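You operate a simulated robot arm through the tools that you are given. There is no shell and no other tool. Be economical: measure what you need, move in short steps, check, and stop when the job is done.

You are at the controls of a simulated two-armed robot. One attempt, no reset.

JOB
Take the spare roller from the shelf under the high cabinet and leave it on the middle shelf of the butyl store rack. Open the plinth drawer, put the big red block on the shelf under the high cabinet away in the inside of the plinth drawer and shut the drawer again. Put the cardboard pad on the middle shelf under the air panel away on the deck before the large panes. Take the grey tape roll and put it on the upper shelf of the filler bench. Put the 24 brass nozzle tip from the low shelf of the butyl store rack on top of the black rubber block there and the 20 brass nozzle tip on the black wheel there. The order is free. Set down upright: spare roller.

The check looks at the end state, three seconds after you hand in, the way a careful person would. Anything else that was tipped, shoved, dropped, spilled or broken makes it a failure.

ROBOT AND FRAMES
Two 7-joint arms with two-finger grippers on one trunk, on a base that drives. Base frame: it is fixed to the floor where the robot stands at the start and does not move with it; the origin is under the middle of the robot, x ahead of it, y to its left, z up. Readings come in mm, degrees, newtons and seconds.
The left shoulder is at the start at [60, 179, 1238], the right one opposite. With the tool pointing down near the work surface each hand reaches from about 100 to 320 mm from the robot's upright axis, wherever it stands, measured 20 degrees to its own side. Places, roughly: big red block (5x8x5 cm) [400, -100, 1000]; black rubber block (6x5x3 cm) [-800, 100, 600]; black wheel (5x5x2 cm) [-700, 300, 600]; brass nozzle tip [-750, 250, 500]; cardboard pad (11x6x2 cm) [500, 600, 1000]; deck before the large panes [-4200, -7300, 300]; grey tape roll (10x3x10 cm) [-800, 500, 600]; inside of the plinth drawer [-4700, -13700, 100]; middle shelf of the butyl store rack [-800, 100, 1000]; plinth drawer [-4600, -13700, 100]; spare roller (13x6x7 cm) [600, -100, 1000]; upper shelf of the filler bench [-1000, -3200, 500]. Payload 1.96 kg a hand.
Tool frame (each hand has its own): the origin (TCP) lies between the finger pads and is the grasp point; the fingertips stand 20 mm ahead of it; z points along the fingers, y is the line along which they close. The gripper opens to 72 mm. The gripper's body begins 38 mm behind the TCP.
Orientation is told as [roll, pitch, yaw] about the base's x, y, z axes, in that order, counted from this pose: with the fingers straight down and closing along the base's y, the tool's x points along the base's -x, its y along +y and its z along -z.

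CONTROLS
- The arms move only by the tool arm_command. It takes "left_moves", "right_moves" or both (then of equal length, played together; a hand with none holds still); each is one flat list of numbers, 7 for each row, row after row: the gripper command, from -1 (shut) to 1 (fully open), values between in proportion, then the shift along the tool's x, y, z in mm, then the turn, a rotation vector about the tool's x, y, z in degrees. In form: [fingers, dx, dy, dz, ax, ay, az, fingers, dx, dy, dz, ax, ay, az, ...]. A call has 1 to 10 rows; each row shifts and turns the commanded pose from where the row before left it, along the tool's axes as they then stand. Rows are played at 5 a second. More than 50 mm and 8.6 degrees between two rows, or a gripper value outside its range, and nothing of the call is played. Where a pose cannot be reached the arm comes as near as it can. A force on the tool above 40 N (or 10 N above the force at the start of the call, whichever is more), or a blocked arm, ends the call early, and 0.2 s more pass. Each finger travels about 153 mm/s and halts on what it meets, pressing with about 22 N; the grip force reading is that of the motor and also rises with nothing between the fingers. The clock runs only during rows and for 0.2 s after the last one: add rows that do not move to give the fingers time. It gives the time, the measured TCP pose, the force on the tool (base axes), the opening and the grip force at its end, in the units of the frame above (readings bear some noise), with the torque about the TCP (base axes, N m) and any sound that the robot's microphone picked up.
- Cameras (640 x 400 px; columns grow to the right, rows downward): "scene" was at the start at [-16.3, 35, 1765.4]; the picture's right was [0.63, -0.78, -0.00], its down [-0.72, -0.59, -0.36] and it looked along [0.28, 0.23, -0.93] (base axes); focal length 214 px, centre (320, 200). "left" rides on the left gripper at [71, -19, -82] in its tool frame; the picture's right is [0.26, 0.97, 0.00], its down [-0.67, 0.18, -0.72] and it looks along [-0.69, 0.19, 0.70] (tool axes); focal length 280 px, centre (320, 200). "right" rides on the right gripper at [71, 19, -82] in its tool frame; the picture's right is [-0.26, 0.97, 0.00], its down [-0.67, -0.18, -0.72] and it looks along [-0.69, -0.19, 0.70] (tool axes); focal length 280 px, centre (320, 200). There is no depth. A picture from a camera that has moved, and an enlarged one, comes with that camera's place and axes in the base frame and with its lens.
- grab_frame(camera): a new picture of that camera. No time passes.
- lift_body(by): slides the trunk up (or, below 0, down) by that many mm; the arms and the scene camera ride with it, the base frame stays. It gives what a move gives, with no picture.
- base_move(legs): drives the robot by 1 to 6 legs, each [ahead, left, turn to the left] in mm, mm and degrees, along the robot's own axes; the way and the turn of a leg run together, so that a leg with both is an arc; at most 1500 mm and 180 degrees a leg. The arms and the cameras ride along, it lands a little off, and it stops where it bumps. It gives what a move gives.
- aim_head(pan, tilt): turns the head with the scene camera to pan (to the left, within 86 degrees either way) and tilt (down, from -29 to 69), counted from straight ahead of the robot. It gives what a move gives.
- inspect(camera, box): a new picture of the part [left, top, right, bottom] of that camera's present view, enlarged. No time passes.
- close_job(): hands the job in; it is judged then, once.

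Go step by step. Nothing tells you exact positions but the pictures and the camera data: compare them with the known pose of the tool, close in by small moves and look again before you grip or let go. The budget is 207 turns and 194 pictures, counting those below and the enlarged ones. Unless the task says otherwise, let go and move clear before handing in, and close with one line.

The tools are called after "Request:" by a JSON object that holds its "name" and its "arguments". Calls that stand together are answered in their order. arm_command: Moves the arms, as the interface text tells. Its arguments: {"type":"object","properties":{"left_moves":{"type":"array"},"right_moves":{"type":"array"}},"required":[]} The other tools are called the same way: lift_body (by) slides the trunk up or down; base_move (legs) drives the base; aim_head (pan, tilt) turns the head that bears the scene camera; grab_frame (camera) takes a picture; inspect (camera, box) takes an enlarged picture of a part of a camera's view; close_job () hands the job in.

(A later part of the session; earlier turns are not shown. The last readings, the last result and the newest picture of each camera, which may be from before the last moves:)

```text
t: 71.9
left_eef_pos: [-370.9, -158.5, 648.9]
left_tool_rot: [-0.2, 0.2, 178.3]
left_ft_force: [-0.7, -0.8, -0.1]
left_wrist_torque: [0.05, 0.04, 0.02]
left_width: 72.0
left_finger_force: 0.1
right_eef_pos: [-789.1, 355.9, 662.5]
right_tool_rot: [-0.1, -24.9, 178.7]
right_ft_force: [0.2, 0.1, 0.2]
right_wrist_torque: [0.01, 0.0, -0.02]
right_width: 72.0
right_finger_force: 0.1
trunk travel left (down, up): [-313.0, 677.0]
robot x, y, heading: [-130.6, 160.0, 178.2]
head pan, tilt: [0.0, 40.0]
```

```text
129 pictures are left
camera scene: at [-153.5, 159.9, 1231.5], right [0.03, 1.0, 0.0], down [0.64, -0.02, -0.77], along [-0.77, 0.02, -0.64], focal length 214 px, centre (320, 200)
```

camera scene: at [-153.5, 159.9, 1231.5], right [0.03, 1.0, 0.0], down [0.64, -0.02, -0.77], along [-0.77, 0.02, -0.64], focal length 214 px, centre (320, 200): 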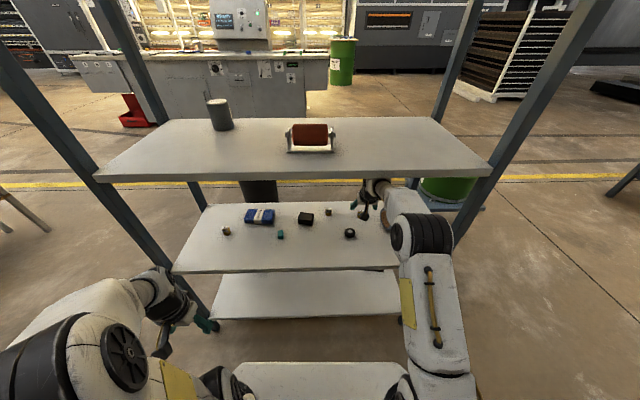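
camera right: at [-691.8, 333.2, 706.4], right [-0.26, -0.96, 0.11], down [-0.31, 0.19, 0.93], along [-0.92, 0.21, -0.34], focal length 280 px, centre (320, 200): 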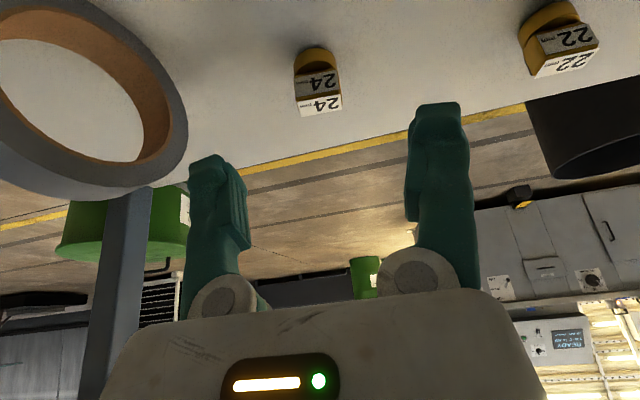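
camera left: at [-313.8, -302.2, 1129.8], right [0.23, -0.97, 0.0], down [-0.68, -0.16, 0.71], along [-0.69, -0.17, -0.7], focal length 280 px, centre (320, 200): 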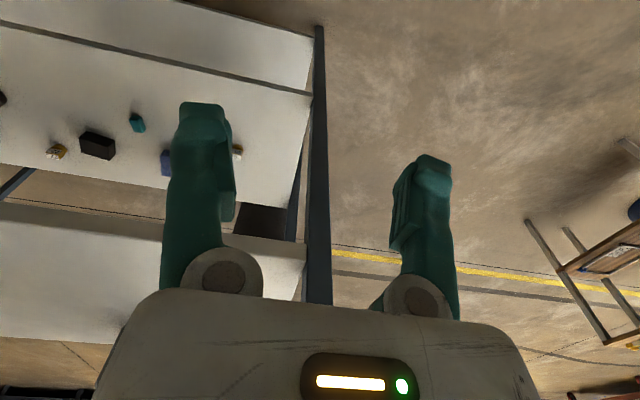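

Lined up: the tip is at about [-822,356], shelf z≈575. I'll advance 68 mm along the tool and grip.

Request:
{"name": "arm_command", "arguments": {"right_moves": [1, -2.5, 0, 30, 0, 0, 0, 1, 0, 0, 26, 0, 0, 0, 1, 0, 0, 12, 0, 0, 0, 1, 0, 0, 0, 0, 0, 0]}}

Request:
{"name": "grab_frame", "arguments": {"camera": "right"}}

```text
t: 72.9
left_eef_pos: [-370.3, -159.2, 648.8]
left_tool_rot: [-0.2, 0.1, 178.2]
left_ft_force: [-0.2, -0.4, -0.5]
left_wrist_torque: [-0.01, -0.01, 0.01]
left_width: 72.1
left_finger_force: 0.0
right_eef_pos: [-819.1, 358.6, 605.0]
right_tool_rot: [-0.2, -24.9, 178.7]
right_ft_force: [0.8, 0.5, 0.0]
right_wrist_torque: [0.01, 0.02, 0.01]
right_width: 71.8
right_finger_force: 0.0
trunk travel left (down, up): [-313.0, 677.0]
robot x, y, heading: [-128.5, 155.9, 178.4]
head pan, tilt: [0.0, 40.0]
```

```text
128 pictures are left
camera right: at [-722.2, 335.8, 648.7], right [-0.26, -0.96, 0.11], down [-0.31, 0.19, 0.93], along [-0.92, 0.21, -0.34], focal length 280 px, centre (320, 200)
```

right: 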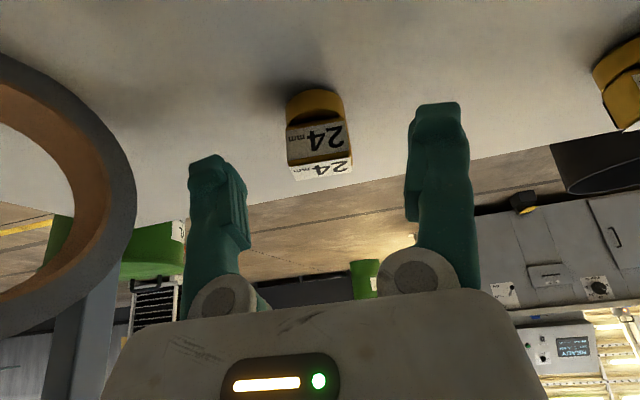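

The closer look puts the tip's front at x≈-825 and the shelf at z≈561. I'll go 18 mm forward and 17 mm down, then close.

Request:
{"name": "arm_command", "arguments": {"right_moves": [1, -9, 0, 8, 0, 0, 0, 1, 0, 0, 14, 0, 0, 0, -0.3, 0, 0, 0, 0, 0, 0, -1, 0, 0, 0, 0, 0, 0, -1, 0, 0, 0, 0, 0, 0]}}

Request:
{"name": "grab_frame", "arguments": {"camera": "right"}}

```text
t: 74.1
left_eef_pos: [-370.8, -159.3, 648.2]
left_tool_rot: [-0.1, 0.0, 178.2]
left_ft_force: [0.0, -0.3, 0.9]
left_wrist_torque: [0.04, 0.0, -0.01]
left_width: 71.8
left_finger_force: 0.0
right_eef_pos: [-836.3, 360.4, 588.0]
right_tool_rot: [-0.3, -25.0, 178.7]
right_ft_force: [0.1, -0.5, 0.0]
right_wrist_torque: [0.03, -0.01, 0.01]
right_width: 26.7
right_finger_force: 22.0
trunk travel left (down, up): [-313.0, 677.0]
robot x, y, heading: [-129.5, 160.8, 178.4]
head pan, tilt: [0.0, 40.0]
```

```text
127 pictures are left
camera right: at [-739.2, 337.3, 632.1], right [-0.26, -0.96, 0.11], down [-0.31, 0.19, 0.93], along [-0.92, 0.21, -0.34], focal length 280 px, centre (320, 200)
```

right: 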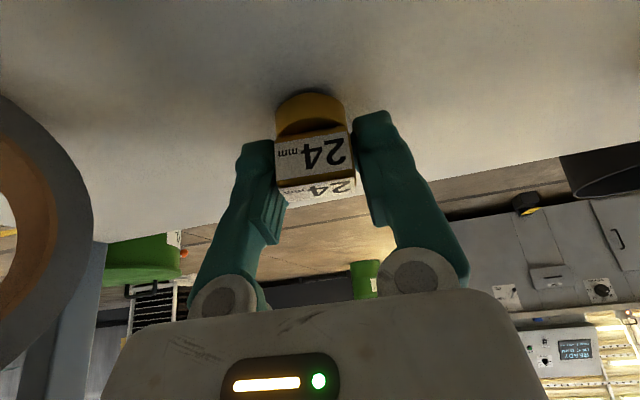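

The 24 tip is gripped. I'll lift it 70 mm, slide the base left 120 mm, and bring the hand over towards the black block.

Request:
{"name": "arm_command", "arguments": {"right_moves": [-1, -15, 0, -32, 0, 0, 0, -1, -15, 0, -32, 0, 0, 0, -1, 27, 0, -13, 0, 0, 0, -1, 0, 0, 0, 0, 0, 0]}}

Request:
{"name": "base_move", "arguments": {"legs": [[0, 120, 0]]}}

Request:
{"name": "grab_frame", "arguments": {"camera": "right"}}

Request:
{"name": "inspect", "arguments": {"camera": "scene", "box": [220, 170, 440, 290]}}

```text
t: 75.1
left_eef_pos: [-371.8, -159.3, 648.4]
left_tool_rot: [-0.1, 0.1, 178.3]
left_ft_force: [-0.3, -0.1, -0.3]
left_wrist_torque: [0.0, 0.02, 0.02]
left_width: 72.0
left_finger_force: 0.1
right_eef_pos: [-809.4, 357.6, 658.7]
right_tool_rot: [-0.2, -24.8, 178.7]
right_ft_force: [0.2, 0.6, -0.5]
right_wrist_torque: [-0.05, 0.02, 0.0]
right_width: 26.7
right_finger_force: 21.9
trunk travel left (down, up): [-313.0, 677.0]
robot x, y, heading: [-128.6, 160.0, 178.2]
head pan, tilt: [0.0, 40.0]
```

```text
t: 76.3
left_eef_pos: [-371.7, -278.2, 647.6]
left_tool_rot: [-0.1, 0.1, 178.6]
left_ft_force: [-0.1, -0.4, 0.1]
left_wrist_torque: [0.0, 0.0, 0.01]
left_width: 72.1
left_finger_force: 0.1
right_eef_pos: [-812.8, 236.5, 659.9]
right_tool_rot: [-0.2, -24.9, 179.2]
right_ft_force: [-0.4, -0.4, -0.7]
right_wrist_torque: [-0.02, 0.0, -0.03]
right_width: 26.3
right_finger_force: 22.6
trunk travel left (down, up): [-313.0, 677.0]
robot x, y, heading: [-133.3, 42.3, 178.5]
head pan, tilt: [0.0, 40.0]
```

```text
126 pictures are left
camera right: at [-716.0, 215.1, 703.3], right [-0.25, -0.96, 0.11], down [-0.31, 0.19, 0.93], along [-0.92, 0.2, -0.34], focal length 280 px, centre (320, 200)
```

right: 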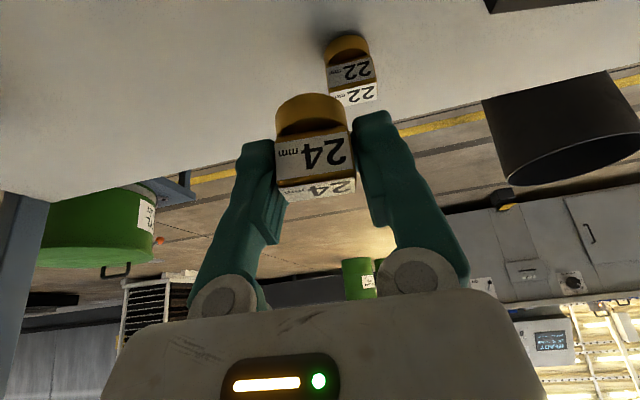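

```text
2.91 times, centred on (330, 230) of scene
camera zoom: at [-156.9, 42.0, 1231.5], right [0.02, 1.0, 0.0], down [0.64, -0.02, -0.77], along [-0.77, 0.02, -0.64], focal length 624 px, centre (291, 113)
```

zoom: 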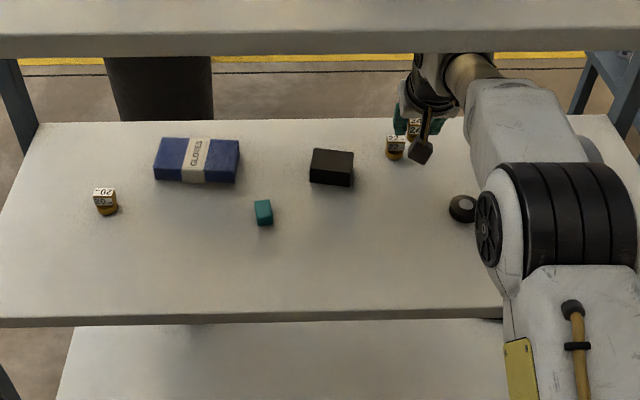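

The block's top centre is near [-818,120]. I'll swing the tip over there at the same height and look.

Request:
{"name": "arm_command", "arguments": {"right_moves": [-1, -1, 38, 0, 0, 0, 0, -1, -1, 38, 0, 0, 0, 0, -1, -1, 38, 0, 0, 0, 0, -1, 0, 0, 0, 0, 0, 0]}}

Request:
{"name": "grab_frame", "arguments": {"camera": "right"}}

Request:
{"name": "inspect", "arguments": {"camera": "scene", "box": [280, 180, 400, 260]}}

```text
t: 77.3
left_eef_pos: [-372.6, -278.1, 647.8]
left_tool_rot: [-0.1, 0.1, 178.6]
left_ft_force: [0.9, -0.1, 0.2]
left_wrist_torque: [0.0, 0.01, 0.0]
left_width: 72.1
left_finger_force: 0.1
right_eef_pos: [-819.1, 124.4, 660.8]
right_tool_rot: [-0.2, -25.0, 179.0]
right_ft_force: [0.0, -0.6, -1.3]
right_wrist_torque: [0.04, 0.0, -0.01]
right_width: 26.6
right_finger_force: 22.3
trunk travel left (down, up): [-313.0, 677.0]
robot x, y, heading: [-130.7, 42.0, 178.6]
head pan, tilt: [0.0, 40.0]
```

```text
124 pictures are left
camera right: at [-721.4, 101.8, 705.4], right [-0.26, -0.96, 0.11], down [-0.31, 0.19, 0.93], along [-0.92, 0.21, -0.34], focal length 280 px, centre (320, 200)
```

right: 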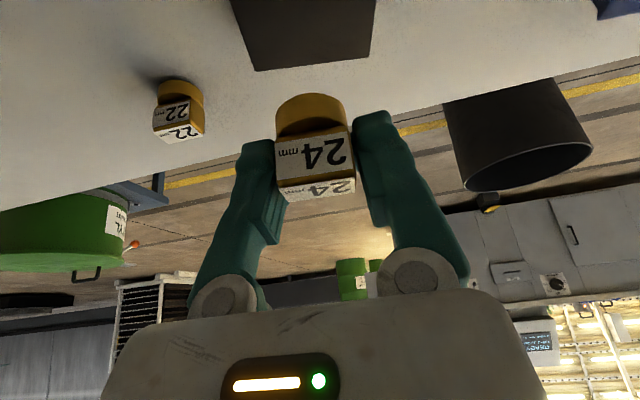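

```text
5.00 times, centred on (340, 220) of scene
camera zoom: at [-156.9, 42.7, 1231.5], right [0.02, 1.0, 0.0], down [0.64, -0.02, -0.77], along [-0.77, 0.02, -0.64], focal length 1072 px, centre (220, 100)
```

zoom: 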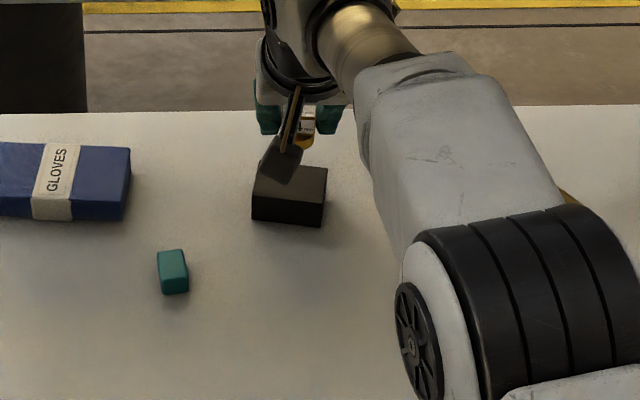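

The block centre refines to about [-811,119], with its top 30 mm above the shelf. I'll adjust and come down to just above it.

Request:
{"name": "arm_command", "arguments": {"right_moves": [-1, 9, 5, -4, 0, 0, 0, -1, 8, 0, 18, 0, 0, 0, -1, 7, 0, 15, 0, 0, 0, -1, 0, 0, 0, 0, 0, 0]}}

Request:
{"name": "grab_frame", "arguments": {"camera": "right"}}

Request:
{"name": "inspect", "arguments": {"camera": "scene", "box": [300, 190, 380, 240]}}

```text
t: 78.3
left_eef_pos: [-370.8, -279.2, 648.6]
left_tool_rot: [0.0, 0.2, 178.6]
left_ft_force: [-1.0, 0.1, 0.3]
left_wrist_torque: [0.0, -0.01, 0.0]
left_width: 72.1
left_finger_force: 0.0
right_eef_pos: [-812.0, 118.5, 624.7]
right_tool_rot: [-0.3, -24.9, 179.0]
right_ft_force: [-0.9, -0.8, -0.1]
right_wrist_torque: [0.01, 0.04, -0.02]
right_width: 26.6
right_finger_force: 21.6
trunk travel left (down, up): [-313.0, 677.0]
robot x, y, heading: [-132.0, 44.7, 178.9]
head pan, tilt: [0.0, 40.0]
```

```text
122 pictures are left
camera right: at [-713.5, 95.5, 669.0], right [-0.25, -0.96, 0.11], down [-0.31, 0.19, 0.93], along [-0.92, 0.2, -0.34], focal length 280 px, centre (320, 200)
```

right: 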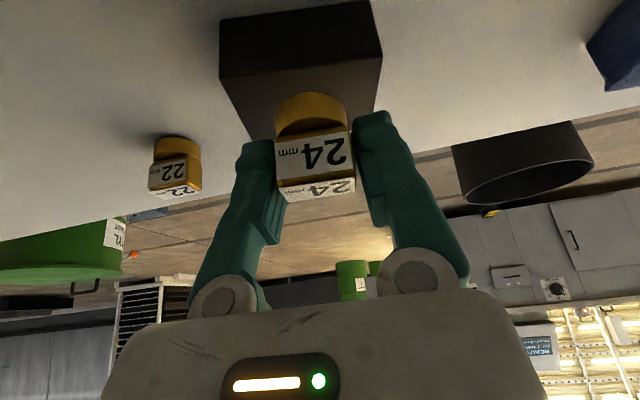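

```text
8.00 times, centred on (340, 215) of scene
camera zoom: at [-156.8, 42.8, 1231.5], right [0.02, 1.0, 0.0], down [0.64, -0.02, -0.77], along [-0.77, 0.02, -0.64], focal length 1716 px, centre (160, 80)
```

zoom: 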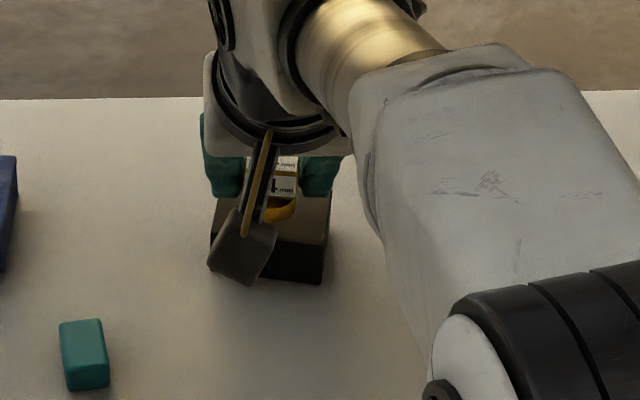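

Well aligned over the block. I'll come down in small steps until it touches.

Request:
{"name": "arm_command", "arguments": {"right_moves": [-1, 1.7, 0, 3.6, 0, 0, 0, -1, 0, 0, 0, 0, 0, 0]}}

Request:
{"name": "arm_command", "arguments": {"right_moves": [-1, 1, 0, 2.2, 0, 0, 0, -1, 0, 0, 0, 0, 0, 0]}}

Request:
{"name": "arm_command", "arguments": {"right_moves": [-1, 0.8, 0, 1.8, 0, 0, 0, -1, 0, 0, 0, 0, 0, 0]}}

```text
t: 78.9
left_eef_pos: [-371.6, -277.7, 648.9]
left_tool_rot: [-0.1, 0.0, 178.6]
left_ft_force: [0.5, 0.5, -1.3]
left_wrist_torque: [-0.01, 0.0, 0.0]
left_width: 72.3
left_finger_force: 0.2
right_eef_pos: [-811.3, 117.5, 619.7]
right_tool_rot: [-0.2, -24.9, 178.9]
right_ft_force: [0.3, -0.9, -1.5]
right_wrist_torque: [0.01, 0.02, 0.01]
right_width: 26.3
right_finger_force: 22.1
trunk travel left (down, up): [-313.0, 677.0]
robot x, y, heading: [-130.2, 46.1, 178.6]
head pan, tilt: [0.0, 40.0]
```

```text
t: 79.5
left_eef_pos: [-372.0, -276.7, 648.5]
left_tool_rot: [-0.1, 0.0, 178.6]
left_ft_force: [0.3, 0.0, 0.8]
left_wrist_torque: [0.01, 0.01, 0.01]
left_width: 72.0
left_finger_force: 0.1
right_eef_pos: [-810.8, 118.6, 618.8]
right_tool_rot: [-0.1, -24.9, 179.0]
right_ft_force: [-0.4, -0.3, -0.3]
right_wrist_torque: [0.02, -0.02, -0.01]
right_width: 26.4
right_finger_force: 22.0
trunk travel left (down, up): [-313.0, 677.0]
robot x, y, heading: [-135.0, 43.3, 178.6]
head pan, tilt: [0.0, 40.0]
```

```text
t: 80.1
left_eef_pos: [-372.5, -277.2, 648.3]
left_tool_rot: [-0.1, 0.0, 178.7]
left_ft_force: [-1.0, -0.7, -0.1]
left_wrist_torque: [-0.01, -0.01, -0.01]
left_width: 71.6
left_finger_force: 0.0
right_eef_pos: [-811.6, 117.3, 618.2]
right_tool_rot: [-0.1, -25.2, 179.1]
right_ft_force: [0.4, 1.0, 12.2]
right_wrist_torque: [-0.02, -0.17, 0.06]
right_width: 26.5
right_finger_force: 22.0
trunk travel left (down, up): [-313.0, 677.0]
robot x, y, heading: [-131.9, 42.1, 178.7]
head pan, tilt: [0.0, 40.0]
```

Contact at 12 N. I'll release gently and back out along the tool axis.

Request:
{"name": "arm_command", "arguments": {"right_moves": [-1, -0.4, 0, -0.9, 0, 0, 0, -0.1, 0, 0, 0, 0, 0, 0, 0.4, 0, 0, 0, 0, 0, 0, 0.4, 0, 0, -12, 0, 0, 0, 0.4, 0, 0, -25, 0, 0, 0, 0.4, 0, 0, -30, 0, 0, 0]}}

Request:
{"name": "grab_frame", "arguments": {"camera": "right"}}

```text
t: 81.5
left_eef_pos: [-371.2, -277.1, 648.1]
left_tool_rot: [0.0, 0.1, 178.6]
left_ft_force: [-0.4, 0.8, -1.3]
left_wrist_torque: [-0.02, 0.03, 0.01]
left_width: 72.1
left_finger_force: 0.1
right_eef_pos: [-779.3, 119.2, 677.0]
right_tool_rot: [-0.2, -24.9, 179.0]
right_ft_force: [-0.1, 0.3, 0.2]
right_wrist_torque: [-0.01, 0.01, -0.03]
right_width: 50.4
right_finger_force: 0.0
trunk travel left (down, up): [-313.0, 677.0]
robot x, y, heading: [-130.3, 44.4, 178.6]
head pan, tilt: [0.0, 40.0]
```

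```text
120 pictures are left
camera right: at [-681.8, 96.8, 720.7], right [-0.25, -0.96, 0.11], down [-0.31, 0.19, 0.93], along [-0.92, 0.2, -0.34], focal length 280 px, centre (320, 200)
```

right: 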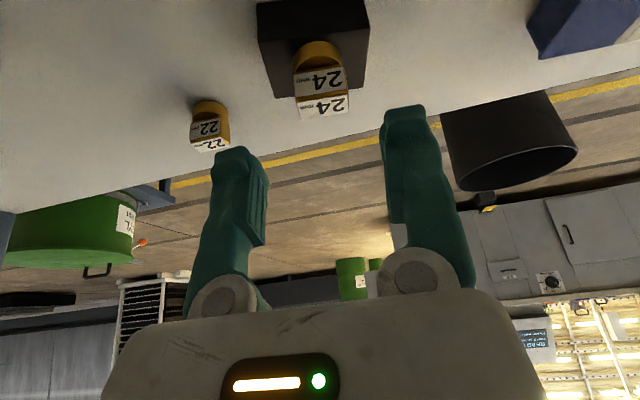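

The 24 tip stands on the black block. I'll retract a little and slide the base left 330 mm to the 20 tip near [-757,-203].

Request:
{"name": "arm_command", "arguments": {"right_moves": [1, 25, 0, -12, 0, 0, 0, 1, 25, 0, -12, 0, 0, 0, 1, 0, 0, 0, 0, 0, 0]}}

Request:
{"name": "base_move", "arguments": {"legs": [[0, 330, 0]]}}

Request:
{"name": "grab_frame", "arguments": {"camera": "right"}}

Request:
{"name": "grab_frame", "arguments": {"camera": "scene"}}

```text
t: 82.3
left_eef_pos: [-370.8, -277.0, 647.0]
left_tool_rot: [-0.1, 0.1, 178.6]
left_ft_force: [-0.5, 0.0, -0.1]
left_wrist_torque: [0.01, 0.01, -0.01]
left_width: 71.9
left_finger_force: 0.0
right_eef_pos: [-726.4, 115.6, 677.0]
right_tool_rot: [-0.2, -24.8, 179.2]
right_ft_force: [0.6, -0.4, 0.0]
right_wrist_torque: [0.01, 0.04, 0.01]
right_width: 71.9
right_finger_force: 0.1
trunk travel left (down, up): [-313.0, 677.0]
robot x, y, heading: [-132.7, 43.4, 178.5]
head pan, tilt: [0.0, 40.0]
```

```text
t: 84.5
left_eef_pos: [-383.7, -608.9, 647.7]
left_tool_rot: [-0.1, 0.1, 178.3]
left_ft_force: [-1.1, -0.2, -0.9]
left_wrist_torque: [0.0, -0.01, 0.01]
left_width: 72.2
left_finger_force: 0.0
right_eef_pos: [-735.5, -215.1, 677.8]
right_tool_rot: [-0.2, -24.8, 178.7]
right_ft_force: [0.6, -0.1, -0.5]
right_wrist_torque: [0.03, 0.01, -0.06]
right_width: 72.0
right_finger_force: 0.1
trunk travel left (down, up): [-313.0, 677.0]
robot x, y, heading: [-142.8, -289.1, 178.6]
head pan, tilt: [0.0, 40.0]
```

```text
119 pictures are left
camera right: at [-637.2, -236.5, 721.4], right [-0.26, -0.96, 0.11], down [-0.31, 0.19, 0.93], along [-0.92, 0.21, -0.34], focal length 280 px, centre (320, 200)
```

right: 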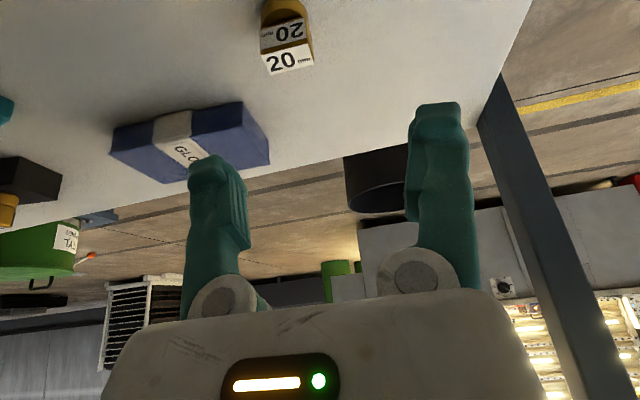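

```text
118 pictures are left
camera scene: at [-165.6, -289.9, 1231.5], right [0.03, 1.0, 0.0], down [0.64, -0.02, -0.77], along [-0.77, 0.02, -0.64], focal length 214 px, centre (320, 200)
```

scene: 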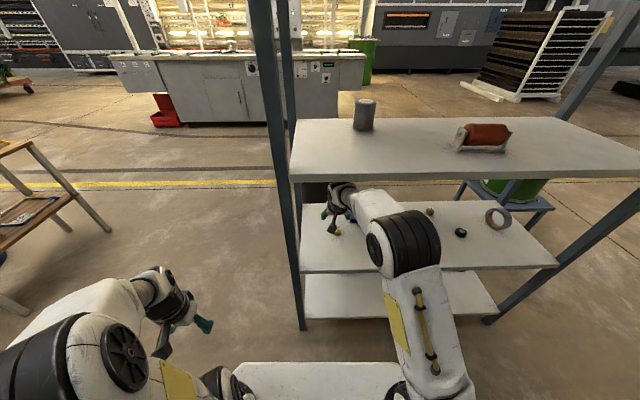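

The 20 tip is centred at about [-757,-202]. I'll line up and approach most of the way.

Request:
{"name": "arm_command", "arguments": {"right_moves": [1, 18.6, -12, 0, 0, 0, 0, 1, 0, 0, 35, 0, 0, 0, 1, 0, 0, 30, 0, 0, 0, 1, 0, 0, 0, 0, 0, 0]}}

Request:
{"name": "grab_frame", "arguments": {"camera": "right"}}

```text
t: 85.5
left_eef_pos: [-382.6, -607.5, 648.3]
left_tool_rot: [-0.1, 0.1, 178.4]
left_ft_force: [-0.5, -0.3, -0.3]
left_wrist_torque: [-0.01, 0.0, -0.02]
left_width: 71.9
left_finger_force: 0.0
right_eef_pos: [-746.7, -203.7, 610.7]
right_tool_rot: [-0.1, -24.9, 178.8]
right_ft_force: [-0.3, -0.1, -0.4]
right_wrist_torque: [0.02, 0.01, 0.0]
right_width: 72.0
right_finger_force: 0.1
trunk travel left (down, up): [-313.0, 677.0]
robot x, y, heading: [-139.8, -290.5, 178.4]
head pan, tilt: [0.0, 40.0]
```

```text
117 pictures are left
camera right: at [-648.1, -225.1, 653.7], right [-0.26, -0.96, 0.11], down [-0.31, 0.19, 0.93], along [-0.92, 0.21, -0.34], focal length 280 px, centre (320, 200)
```

right: 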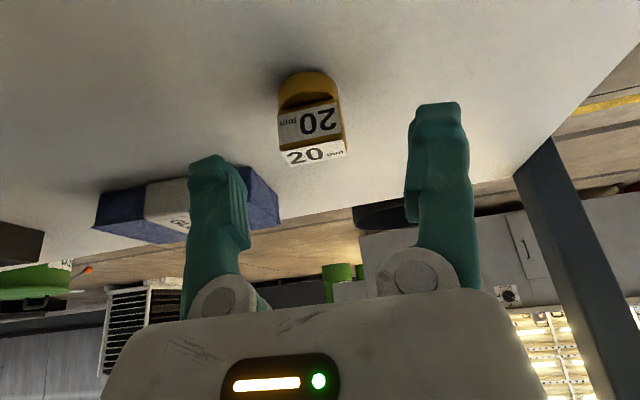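

It's confirmed, so I'll take the last 24 mm, close and lift.

Request:
{"name": "arm_command", "arguments": {"right_moves": [1, 0, 0, 12, 0, 0, 0, 1, 0, 0, 12, 0, 0, 0, -0.3, 0, 0, 0, 0, 0, 0, -1, 0, 0, 0, 0, 0, 0, -1, 0, 0, 0, 0, 0, 0]}}

Request:
{"name": "grab_frame", "arguments": {"camera": "right"}}

```text
t: 86.7
left_eef_pos: [-381.1, -609.1, 647.5]
left_tool_rot: [0.0, 0.1, 178.2]
left_ft_force: [-1.1, -0.6, 0.1]
left_wrist_torque: [0.02, -0.04, 0.03]
left_width: 72.2
left_finger_force: 0.1
right_eef_pos: [-755.3, -201.6, 587.4]
right_tool_rot: [-0.3, -24.9, 178.8]
right_ft_force: [-0.4, -0.6, -0.2]
right_wrist_torque: [-0.01, -0.01, 0.02]
right_width: 26.9
right_finger_force: 22.2
trunk travel left (down, up): [-313.0, 677.0]
robot x, y, heading: [-142.8, -289.7, 178.5]
head pan, tilt: [0.0, 40.0]
```

```text
116 pictures are left
camera right: at [-657.5, -224.6, 631.8], right [-0.26, -0.96, 0.11], down [-0.31, 0.19, 0.93], along [-0.92, 0.21, -0.34], focal length 280 px, centre (320, 200)
```

right: 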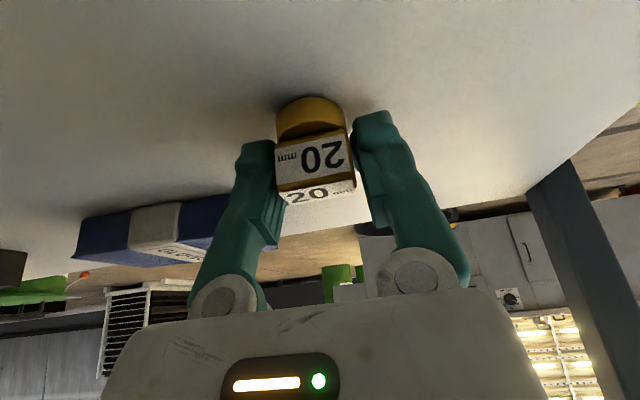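

The 20 tip is gripped. I'll lift it 90 mm, draw back 40, and slide the base right 420 mm towards the wheel near [-740,296].

Request:
{"name": "arm_command", "arguments": {"right_moves": [-1, -15, 0, -32, 0, 0, 0, -1, -15, 0, -32, 0, 0, 0, -1, 26, 0, -34, 0, 0, 0, -1, 0, 0, 0, 0, 0, 0]}}

Request:
{"name": "base_move", "arguments": {"legs": [[0, -420, 0]]}}

Request:
{"name": "grab_frame", "arguments": {"camera": "right"}}

Request:
{"name": "inspect", "arguments": {"camera": "scene", "box": [240, 180, 440, 290]}}

```text
t: 87.7
left_eef_pos: [-382.3, -609.4, 648.2]
left_tool_rot: [-0.1, 0.1, 178.2]
left_ft_force: [-0.3, -0.1, -0.1]
left_wrist_torque: [-0.01, 0.01, -0.01]
left_width: 71.8
left_finger_force: 0.0
right_eef_pos: [-718.1, -201.9, 677.4]
right_tool_rot: [-0.2, -25.0, 178.7]
right_ft_force: [-0.9, -0.6, -0.7]
right_wrist_torque: [-0.01, -0.03, 0.01]
right_width: 27.1
right_finger_force: 21.7
trunk travel left (down, up): [-313.0, 677.0]
robot x, y, heading: [-140.0, -287.5, 178.4]
head pan, tilt: [0.0, 40.0]
```

```text
t: 90.2
left_eef_pos: [-370.1, -193.3, 647.4]
left_tool_rot: [0.1, 0.0, 178.0]
left_ft_force: [0.1, -0.5, -0.2]
left_wrist_torque: [-0.03, 0.0, 0.0]
left_width: 72.1
left_finger_force: 0.1
right_eef_pos: [-703.6, 215.5, 678.5]
right_tool_rot: [-0.1, -24.9, 178.6]
right_ft_force: [-0.4, 0.0, -0.7]
right_wrist_torque: [0.0, -0.01, 0.02]
right_width: 27.2
right_finger_force: 21.7
trunk travel left (down, up): [-313.0, 677.0]
robot x, y, heading: [-126.9, 121.0, 178.2]
head pan, tilt: [0.0, 40.0]
```

```text
115 pictures are left
camera right: at [-607.1, 192.9, 722.0], right [-0.26, -0.96, 0.11], down [-0.31, 0.19, 0.93], along [-0.91, 0.21, -0.34], focal length 280 px, centre (320, 200)
```

right: 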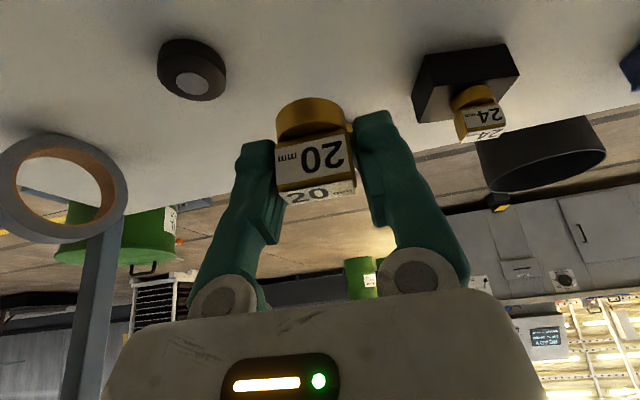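

```text
3.20 times, centred on (340, 235) of scene
camera zoom: at [-152.7, 125.2, 1231.5], right [0.03, 1.0, 0.0], down [0.64, -0.02, -0.77], along [-0.77, 0.03, -0.64], focal length 686 px, centre (256, 88)
```

zoom: 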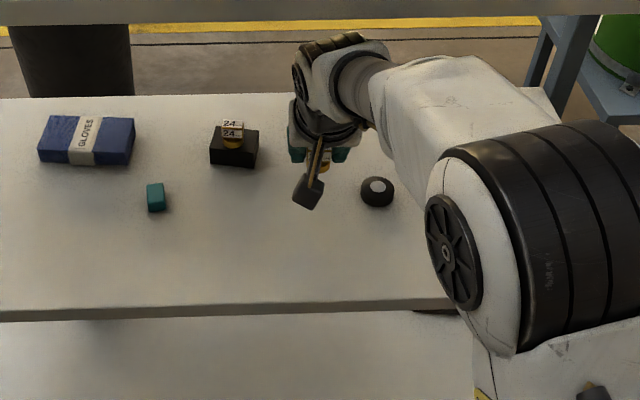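

The wheel hub is near [-732,300], top z≈581. I'll move the tip over it and look again.

Request:
{"name": "arm_command", "arguments": {"right_moves": [-1, 0, -42, 0, 0, 0, 0, -1, 0, -42, 0, 0, 0, 0, -1, -8, 0, 10, 0, 0, 0, -1, 0, 0, 0, 0, 0, 0]}}

Request:
{"name": "grab_frame", "arguments": {"camera": "right"}}

Request:
{"name": "inspect", "arguments": {"camera": "scene", "box": [310, 190, 430, 270]}}

```text
t: 91.2
left_eef_pos: [-372.1, -192.5, 647.8]
left_tool_rot: [-0.1, 0.1, 178.0]
left_ft_force: [-0.3, 0.4, -0.3]
left_wrist_torque: [0.03, -0.01, -0.01]
left_width: 71.9
left_finger_force: 0.0
right_eef_pos: [-714.1, 299.8, 671.9]
right_tool_rot: [-0.3, -25.0, 178.5]
right_ft_force: [0.0, 1.1, -1.8]
right_wrist_torque: [-0.01, -0.01, -0.01]
right_width: 27.0
right_finger_force: 21.8
trunk travel left (down, up): [-313.0, 677.0]
robot x, y, heading: [-129.0, 124.8, 178.0]
head pan, tilt: [0.0, 40.0]
```

```text
113 pictures are left
camera right: at [-616.8, 276.9, 716.6], right [-0.26, -0.96, 0.11], down [-0.31, 0.19, 0.93], along [-0.92, 0.21, -0.34], focal length 280 px, centre (320, 200)
```

right: 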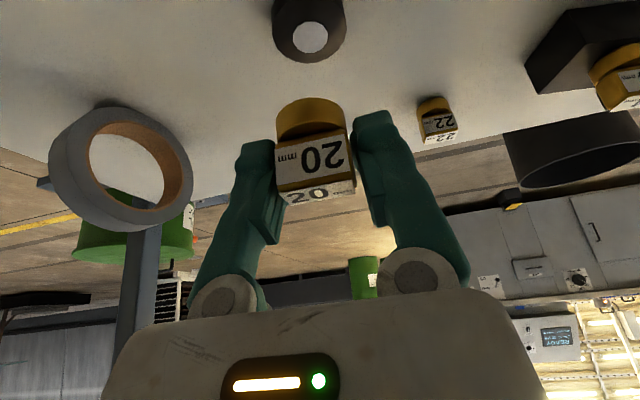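

```text
5.00 times, centred on (370, 230) of scene
camera zoom: at [-152.7, 124.8, 1231.5], right [0.03, 1.0, 0.0], down [0.64, -0.02, -0.77], along [-0.77, 0.03, -0.64], focal length 1072 px, centre (70, 50)
```

zoom: 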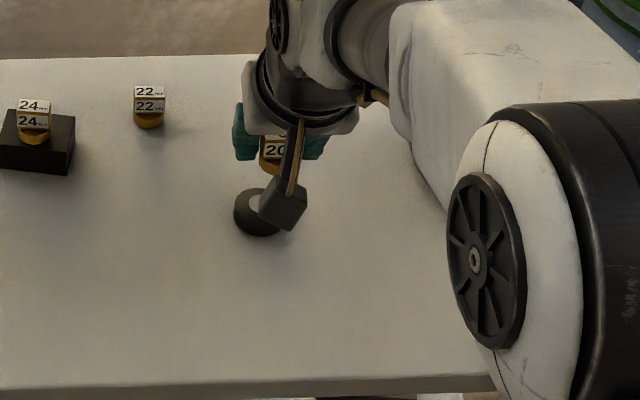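

The hub triangulates cleanly to [-728,297], top 581.7. I'll descend to just above it.

Request:
{"name": "arm_command", "arguments": {"right_moves": [-1, 6.4, 2.5, 22, 0, 0, 0, -1, 6.3, 0, 22, 0, 0, 0, -1, 0, 0, 13, 0, 0, 0, -1, 0, 0, 0, 0, 0, 0]}}

Request:
{"name": "grab_frame", "arguments": {"camera": "right"}}

```text
t: 92.2
left_eef_pos: [-372.1, -193.6, 648.3]
left_tool_rot: [-0.1, 0.1, 178.0]
left_ft_force: [0.7, -0.4, 0.0]
left_wrist_torque: [0.0, 0.01, -0.02]
left_width: 72.3
left_finger_force: 0.1
right_eef_pos: [-727.1, 295.6, 616.5]
right_tool_rot: [-0.2, -24.9, 178.5]
right_ft_force: [0.0, 0.2, -1.1]
right_wrist_torque: [-0.01, 0.0, 0.01]
right_width: 27.2
right_finger_force: 21.7
trunk travel left (down, up): [-313.0, 677.0]
robot x, y, heading: [-126.2, 120.5, 178.1]
head pan, tilt: [0.0, 40.0]
```

```text
111 pictures are left
camera right: at [-629.4, 272.8, 660.6], right [-0.26, -0.96, 0.11], down [-0.31, 0.19, 0.93], along [-0.92, 0.21, -0.34], focal length 280 px, centre (320, 200)
```

right: 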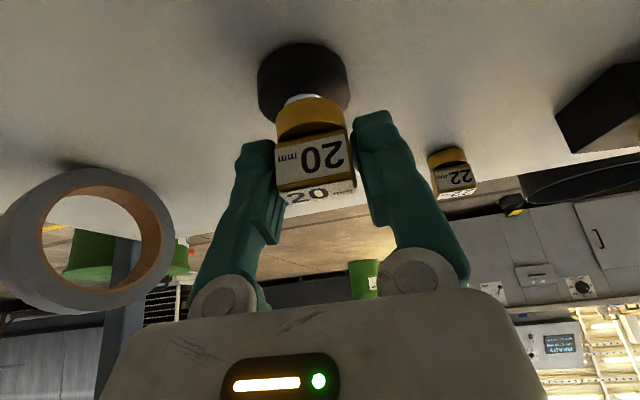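

Nicely over the hub. I'll nudge 2 mm and step down to contact.

Request:
{"name": "arm_command", "arguments": {"right_moves": [-1, 2, -2, 4.5, 0, 0, 0, -1, 0, 0, 0, 0, 0, 0]}}

Request:
{"name": "arm_command", "arguments": {"right_moves": [-1, 1, 0, 2.2, 0, 0, 0, -1, 0, 0, 0, 0, 0, 0]}}

Request:
{"name": "arm_command", "arguments": {"right_moves": [-1, 0.8, 0, 1.8, 0, 0, 0, -1, 0, 0, 0, 0, 0, 0]}}

```text
t: 92.8
left_eef_pos: [-371.7, -192.6, 648.2]
left_tool_rot: [0.0, 0.0, 178.0]
left_ft_force: [0.8, 0.1, 0.2]
left_wrist_torque: [-0.01, -0.01, 0.0]
left_width: 72.1
left_finger_force: 0.1
right_eef_pos: [-727.4, 298.2, 611.6]
right_tool_rot: [-0.1, -24.8, 178.5]
right_ft_force: [0.3, 0.5, -0.3]
right_wrist_torque: [0.04, 0.01, 0.0]
right_width: 27.1
right_finger_force: 22.3
trunk travel left (down, up): [-313.0, 677.0]
robot x, y, heading: [-124.0, 124.0, 178.1]
head pan, tilt: [0.0, 40.0]
```

```text
t: 93.5
left_eef_pos: [-370.9, -193.3, 648.3]
left_tool_rot: [-0.1, 0.1, 178.0]
left_ft_force: [0.1, 0.7, 0.3]
left_wrist_torque: [-0.04, 0.0, 0.01]
left_width: 71.9
left_finger_force: 0.0
right_eef_pos: [-727.7, 297.7, 606.8]
right_tool_rot: [-0.3, -24.9, 178.4]
right_ft_force: [-0.1, -1.0, -1.8]
right_wrist_torque: [0.0, -0.02, -0.03]
right_width: 27.0
right_finger_force: 22.6
trunk travel left (down, up): [-313.0, 677.0]
robot x, y, heading: [-128.5, 122.3, 178.0]
head pan, tilt: [0.0, 40.0]
```

```text
t: 94.0
left_eef_pos: [-371.3, -192.8, 648.6]
left_tool_rot: [-0.1, 0.1, 178.0]
left_ft_force: [-0.5, -0.6, 0.1]
left_wrist_torque: [0.04, 0.02, -0.02]
left_width: 72.1
left_finger_force: 0.0
right_eef_pos: [-727.7, 299.9, 606.0]
right_tool_rot: [-0.2, -25.0, 178.5]
right_ft_force: [0.2, 0.0, -0.2]
right_wrist_torque: [-0.01, -0.01, -0.04]
right_width: 27.0
right_finger_force: 21.8
trunk travel left (down, up): [-313.0, 677.0]
robot x, y, heading: [-129.2, 122.3, 178.1]
head pan, tilt: [0.0, 40.0]
```

Request:
{"name": "arm_command", "arguments": {"right_moves": [-1, 0.8, 0, 1.8, 0, 0, 0, -1, 0, 0, 0, 0, 0, 0]}}

Request:
{"name": "grab_frame", "arguments": {"camera": "right"}}

```text
t: 94.7
left_eef_pos: [-369.3, -194.5, 648.5]
left_tool_rot: [-0.1, 0.0, 178.0]
left_ft_force: [-0.2, 0.3, 0.1]
left_wrist_torque: [-0.01, 0.01, -0.02]
left_width: 72.1
left_finger_force: 0.1
right_eef_pos: [-728.3, 299.8, 605.6]
right_tool_rot: [-0.2, -25.1, 178.6]
right_ft_force: [-0.4, 0.3, 10.7]
right_wrist_torque: [-0.02, -0.05, 0.01]
right_width: 26.5
right_finger_force: 22.0
trunk travel left (down, up): [-313.0, 677.0]
robot x, y, heading: [-127.5, 126.7, 178.0]
head pan, tilt: [0.0, 40.0]
```

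```text
110 pictures are left
camera right: at [-629.9, 277.0, 649.5], right [-0.26, -0.96, 0.11], down [-0.3, 0.19, 0.93], along [-0.92, 0.21, -0.34], focal length 280 px, centre (320, 200)
```

right: 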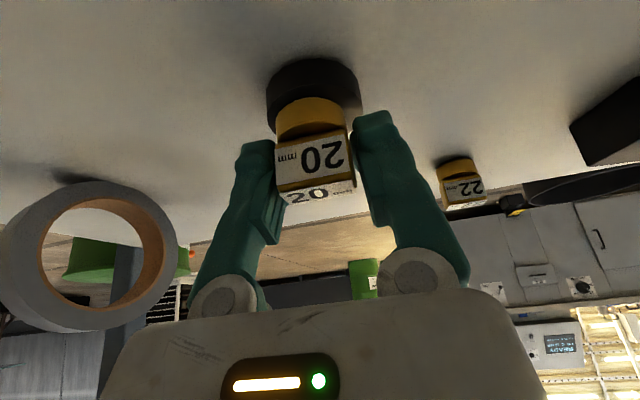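

Seated at 11 N. I'll release and back out.

Request:
{"name": "arm_command", "arguments": {"right_moves": [-1, -0.4, 0, -0.9, 0, 0, 0, -0.1, 0, 0, 0, 0, 0, 0, 0.4, 0, 0, 0, 0, 0, 0, 0.4, 0, 0, -12, 0, 0, 0, 0.4, 0, 0, -25, 0, 0, 0, 0.4, 0, 0, -35, 0, 0, 0]}}

Request:
{"name": "grab_frame", "arguments": {"camera": "right"}}

Request:
{"name": "inspect", "arguments": {"camera": "scene", "box": [240, 180, 440, 290]}}

```text
t: 96.0
left_eef_pos: [-371.5, -192.9, 648.3]
left_tool_rot: [-0.1, 0.1, 177.9]
left_ft_force: [1.0, 0.1, 0.9]
left_wrist_torque: [-0.01, -0.02, 0.01]
left_width: 71.7
left_finger_force: 0.1
right_eef_pos: [-693.7, 301.2, 670.5]
right_tool_rot: [-0.2, -24.9, 178.6]
right_ft_force: [0.2, -0.5, 0.9]
right_wrist_torque: [0.0, 0.0, 0.0]
right_width: 50.4
right_finger_force: 0.1
trunk travel left (down, up): [-313.0, 677.0]
robot x, y, heading: [-125.2, 122.4, 177.8]
head pan, tilt: [0.0, 40.0]
```

```text
109 pictures are left
camera right: at [-596.7, 278.0, 714.6], right [-0.26, -0.96, 0.11], down [-0.31, 0.19, 0.93], along [-0.92, 0.21, -0.34], focal length 280 px, centre (320, 200)
```

right: 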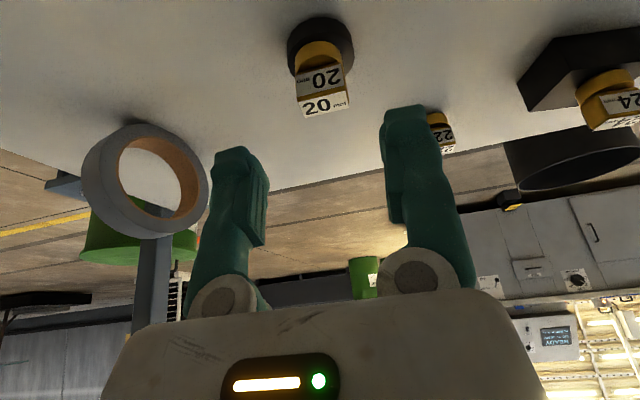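

```text
3.20 times, centred on (340, 235) of scene
camera zoom: at [-152.2, 124.8, 1231.5], right [0.03, 1.0, 0.0], down [0.64, -0.02, -0.77], along [-0.77, 0.03, -0.64], focal length 686 px, centre (256, 88)
```

zoom: 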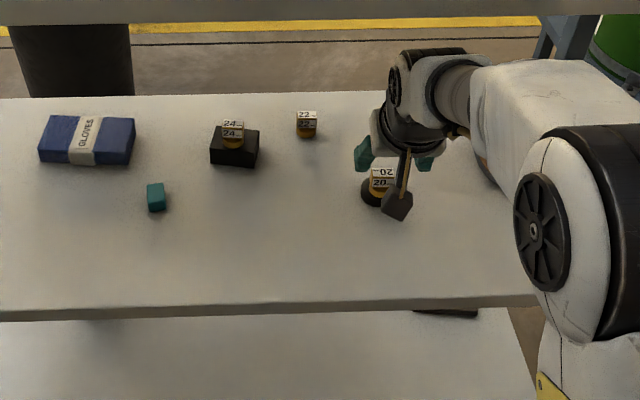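

Both tips are placed. The tape stands near [-784,473], close to the right post, so I'll use the left arm for it: fold the right arm out first, then slide the base right.

Request:
{"name": "arm_command", "arguments": {"right_moves": [1, 36, 0, -18, 0, 0, 0, 1, 36, 0, -18, 0, -5, 0, 1, 35, 0, -21, 0, -5, 0, 1, 33, 0, -23, 0, -5, 0, 1, 32, 0, -26, 0, 0, 0, 1, 0, 0, 0, 0, 0, 0]}}

Request:
{"name": "grab_frame", "arguments": {"camera": "right"}}

Request:
{"name": "aim_head", "arguments": {"pan": -40, "tilt": 35}}

Request:
{"name": "grab_frame", "arguments": {"camera": "scene"}}

```text
t: 97.5
left_eef_pos: [-371.1, -193.8, 648.0]
left_tool_rot: [-0.1, 0.1, 178.0]
left_ft_force: [0.7, -0.2, 0.0]
left_wrist_torque: [-0.01, 0.02, 0.03]
left_width: 71.6
left_finger_force: 0.0
right_eef_pos: [-532.2, 297.0, 678.7]
right_tool_rot: [-0.2, -39.8, 178.6]
right_ft_force: [-1.0, -0.1, -0.4]
right_wrist_torque: [0.0, 0.01, -0.02]
right_width: 72.1
right_finger_force: 0.0
right hand out of reach, approached as far as the arm can: row 5
trunk travel left (down, up): [-313.0, 677.0]
robot x, y, heading: [-124.7, 124.7, 178.0]
head pan, tilt: [0.0, 40.0]
```

```text
107 pictures are left
camera right: at [-426.1, 273.4, 695.6], right [-0.23, -0.96, 0.17], down [-0.05, 0.18, 0.98], along [-0.97, 0.21, -0.09], focal length 280 px, centre (320, 200)
```

right: 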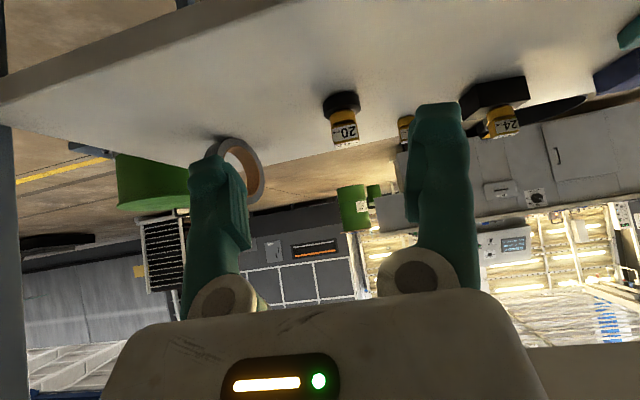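

```text
t: 98.5
left_eef_pos: [-370.9, -193.5, 648.7]
left_tool_rot: [-0.2, 0.1, 177.9]
left_ft_force: [-0.4, 0.0, -0.5]
left_wrist_torque: [-0.02, 0.04, 0.03]
left_width: 72.1
left_finger_force: 0.1
right_eef_pos: [-532.8, 296.8, 678.3]
right_tool_rot: [-0.2, -40.0, 178.7]
right_ft_force: [0.4, 0.0, -0.7]
right_wrist_torque: [-0.04, 0.03, -0.03]
right_width: 71.8
right_finger_force: 0.0
trunk travel left (down, up): [-313.0, 677.0]
robot x, y, heading: [-128.8, 124.5, 177.8]
head pan, tilt: [-40.0, 35.0]
```

```text
106 pictures are left
camera scene: at [-133.1, 180.7, 1239.0], right [0.67, 0.74, 0.0], down [0.43, -0.38, -0.82], along [-0.61, 0.55, -0.57], focal length 214 px, centre (320, 200)
```

scene: 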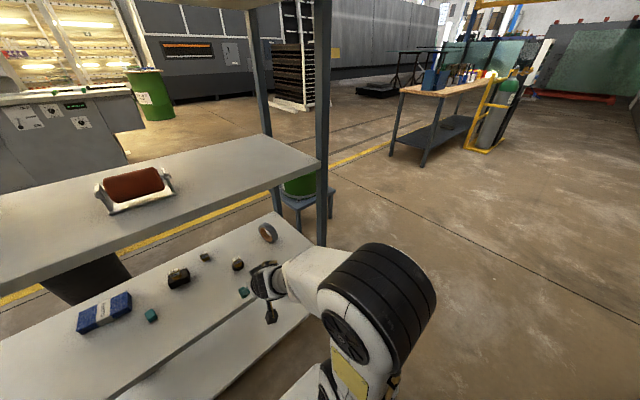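

Open floor on that side. I'll back off 40 mm and slide right 490 mm, so the left arm faces the tape.

Request:
{"name": "inspect", "arguments": {"camera": "scene", "box": [220, 205, 310, 265]}}

Request:
{"name": "base_move", "arguments": {"legs": [[-40, 0, 0], [0, -490, 0]]}}

Request:
{"name": "aim_head", "arguments": {"pan": 15, "tilt": 40}}

Request:
{"name": "grab_frame", "arguments": {"camera": "scene"}}

```text
6.67 times, centred on (265, 235) of scene
camera zoom: at [-133.1, 180.7, 1239.0], right [0.67, 0.74, 0.0], down [0.43, -0.38, -0.82], along [-0.61, 0.55, -0.57], focal length 1430 px, centre (687, -33)
```

zoom: 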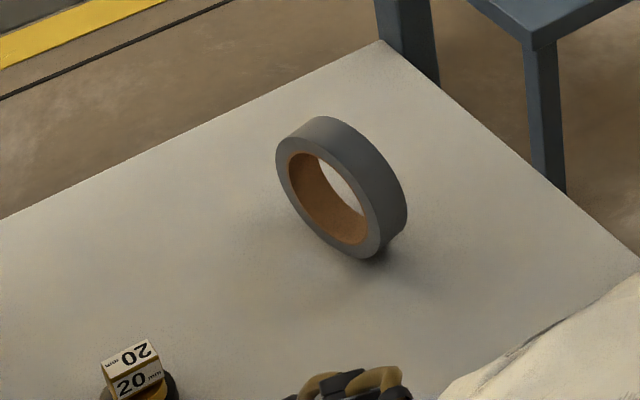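

```text
t: 101.9
left_eef_pos: [-314.2, 291.7, 648.5]
left_tool_rot: [-0.1, 0.1, 178.5]
left_ft_force: [-0.1, 0.7, -0.3]
left_wrist_torque: [-0.02, 0.0, 0.0]
left_width: 72.1
left_finger_force: 0.1
right_eef_pos: [-479.0, 779.1, 677.4]
right_tool_rot: [-0.3, -39.9, 179.0]
right_ft_force: [-0.4, 0.0, 0.8]
right_wrist_torque: [0.0, 0.0, 0.02]
right_width: 72.0
right_finger_force: 0.1
trunk travel left (down, up): [-313.0, 677.0]
robot x, y, heading: [-74.3, 610.7, 178.6]
head pan, tilt: [-40.0, 35.0]
```

```text
t: 103.1
left_eef_pos: [-314.1, 290.5, 646.9]
left_tool_rot: [-0.1, 0.2, 178.6]
left_ft_force: [0.6, -0.1, 0.8]
left_wrist_torque: [-0.03, 0.0, -0.01]
left_width: 72.1
left_finger_force: 0.2
right_eef_pos: [-480.0, 778.2, 678.4]
right_tool_rot: [-0.2, -39.9, 179.2]
right_ft_force: [0.1, 0.8, 0.8]
right_wrist_torque: [0.01, 0.03, 0.02]
right_width: 72.3
right_finger_force: 0.0
trunk travel left (down, up): [-313.0, 677.0]
robot x, y, heading: [-74.6, 606.4, 178.4]
head pan, tilt: [15.0, 40.0]
```

```text
104 pictures are left
camera scene: at [-96.3, 588.2, 1231.5], right [-0.23, 0.97, 0.0], down [0.62, 0.15, -0.77], along [-0.74, -0.18, -0.64], focal length 214 px, centre (320, 200)
```

scene: 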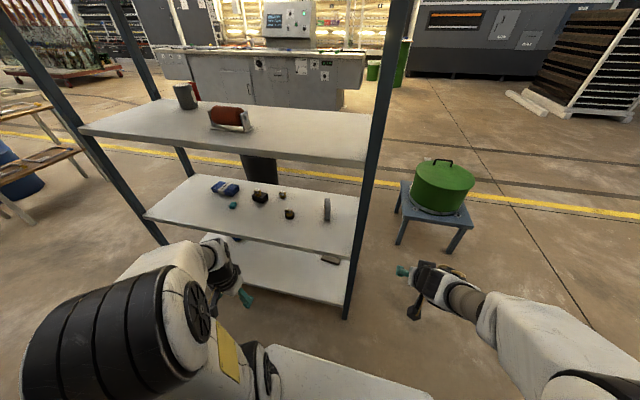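

From here the tape is seen edge-on, so its 30 mm thickness lies about along y, which is ideal for a straight grip from above. I'll zoom in to fix its place.

Request:
{"name": "inspect", "arguments": {"camera": "scene", "box": [280, 170, 380, 250]}}

Request:
{"name": "grab_frame", "arguments": {"camera": "left"}}

```text
5.00 times, centred on (330, 210) of scene
camera zoom: at [-96.3, 588.2, 1231.5], right [-0.23, 0.97, 0.0], down [0.62, 0.15, -0.77], along [-0.74, -0.18, -0.64], focal length 1072 px, centre (270, 150)
```

zoom: 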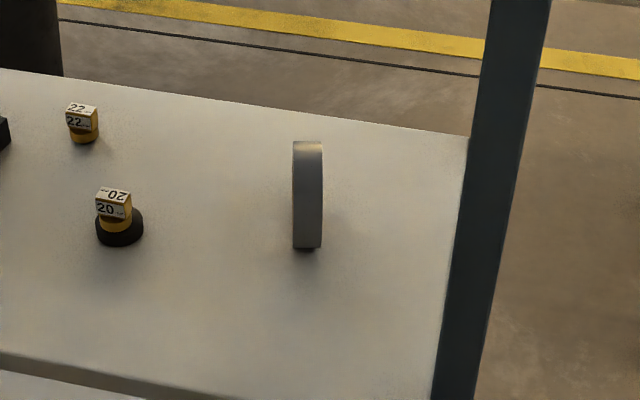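

```text
102 pictures are left
camera left: at [-243.8, 307.0, 729.8], right [0.24, -0.97, 0.0], down [-0.68, -0.17, 0.71], along [-0.69, -0.17, -0.7], focal length 280 px, centre (320, 200)
```

left: 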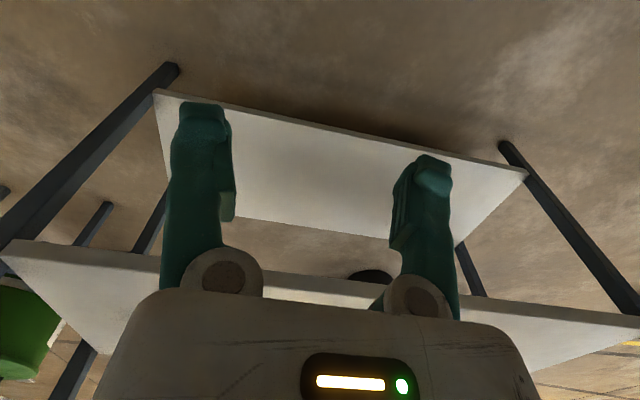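

The tape's centre is near [-763,459,611] with its plane about 11° off the x direction. I'll bring the left hand up outside the rack, pitched forward, facing it.

Request:
{"name": "arm_command", "arguments": {"left_moves": [1, -32, -34, -10, 0, 0, 0, 1, -32, -34, -10, 0, 0, 0, 1, -32, -34, -10, 0, 0, 0, 1, -32, -34, -10, 0, 0, 0, 1, -32, -34, -10, 0, 0, 0, 1, 0, 0, 0, 0, -8, 0, 1, 0, 0, 0, 0, -8, 0, 1, 0, 0, 0, 0, -8, 0, 1, 0, 0, 0, 0, -8, 0, 1, 0, 0, 0, 0, -8, 0]}}

Request:
{"name": "grab_frame", "arguments": {"camera": "left"}}

Request:
{"name": "grab_frame", "arguments": {"camera": "scene"}}

```text
t: 105.3
left_eef_pos: [-480.0, 464.8, 701.3]
left_tool_rot: [0.0, -39.9, 178.5]
left_ft_force: [-0.7, 0.0, 0.0]
left_wrist_torque: [0.03, -0.03, 0.0]
left_width: 72.0
left_finger_force: 0.0
left hand out of reach, approached as far as the arm can: row 10
right_eef_pos: [-480.3, 778.9, 677.9]
right_tool_rot: [-0.2, -39.8, 179.1]
right_ft_force: [0.8, -0.3, 0.4]
right_wrist_torque: [0.02, -0.01, 0.02]
right_width: 72.0
right_finger_force: 0.0
trunk travel left (down, up): [-313.0, 677.0]
robot x, y, heading: [-72.6, 613.2, 178.6]
head pan, tilt: [15.0, 40.0]
```

```text
101 pictures are left
camera left: at [-374.3, 481.4, 718.1], right [0.18, -0.97, -0.17], down [-0.06, -0.18, 0.98], along [-0.98, -0.16, -0.09], focal length 280 px, centre (320, 200)
```

left: 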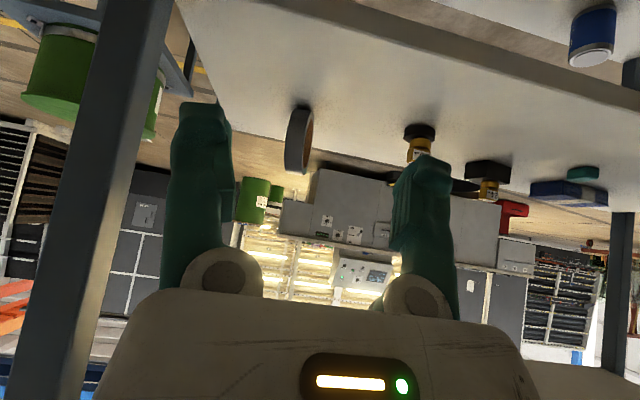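

```text
100 pictures are left
camera scene: at [-96.7, 588.4, 1231.5], right [-0.23, 0.97, 0.0], down [0.63, 0.15, -0.77], along [-0.74, -0.18, -0.64], focal length 214 px, centre (320, 200)
```

scene: 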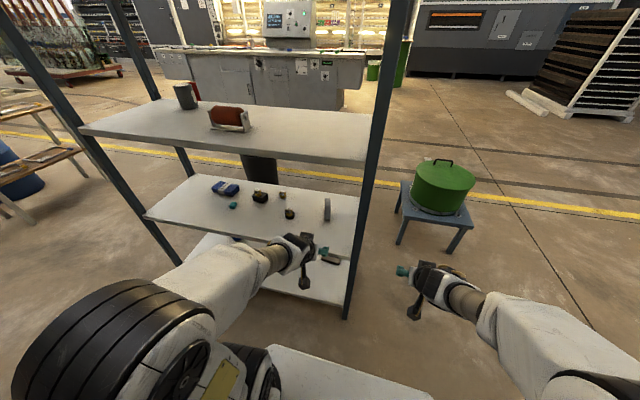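

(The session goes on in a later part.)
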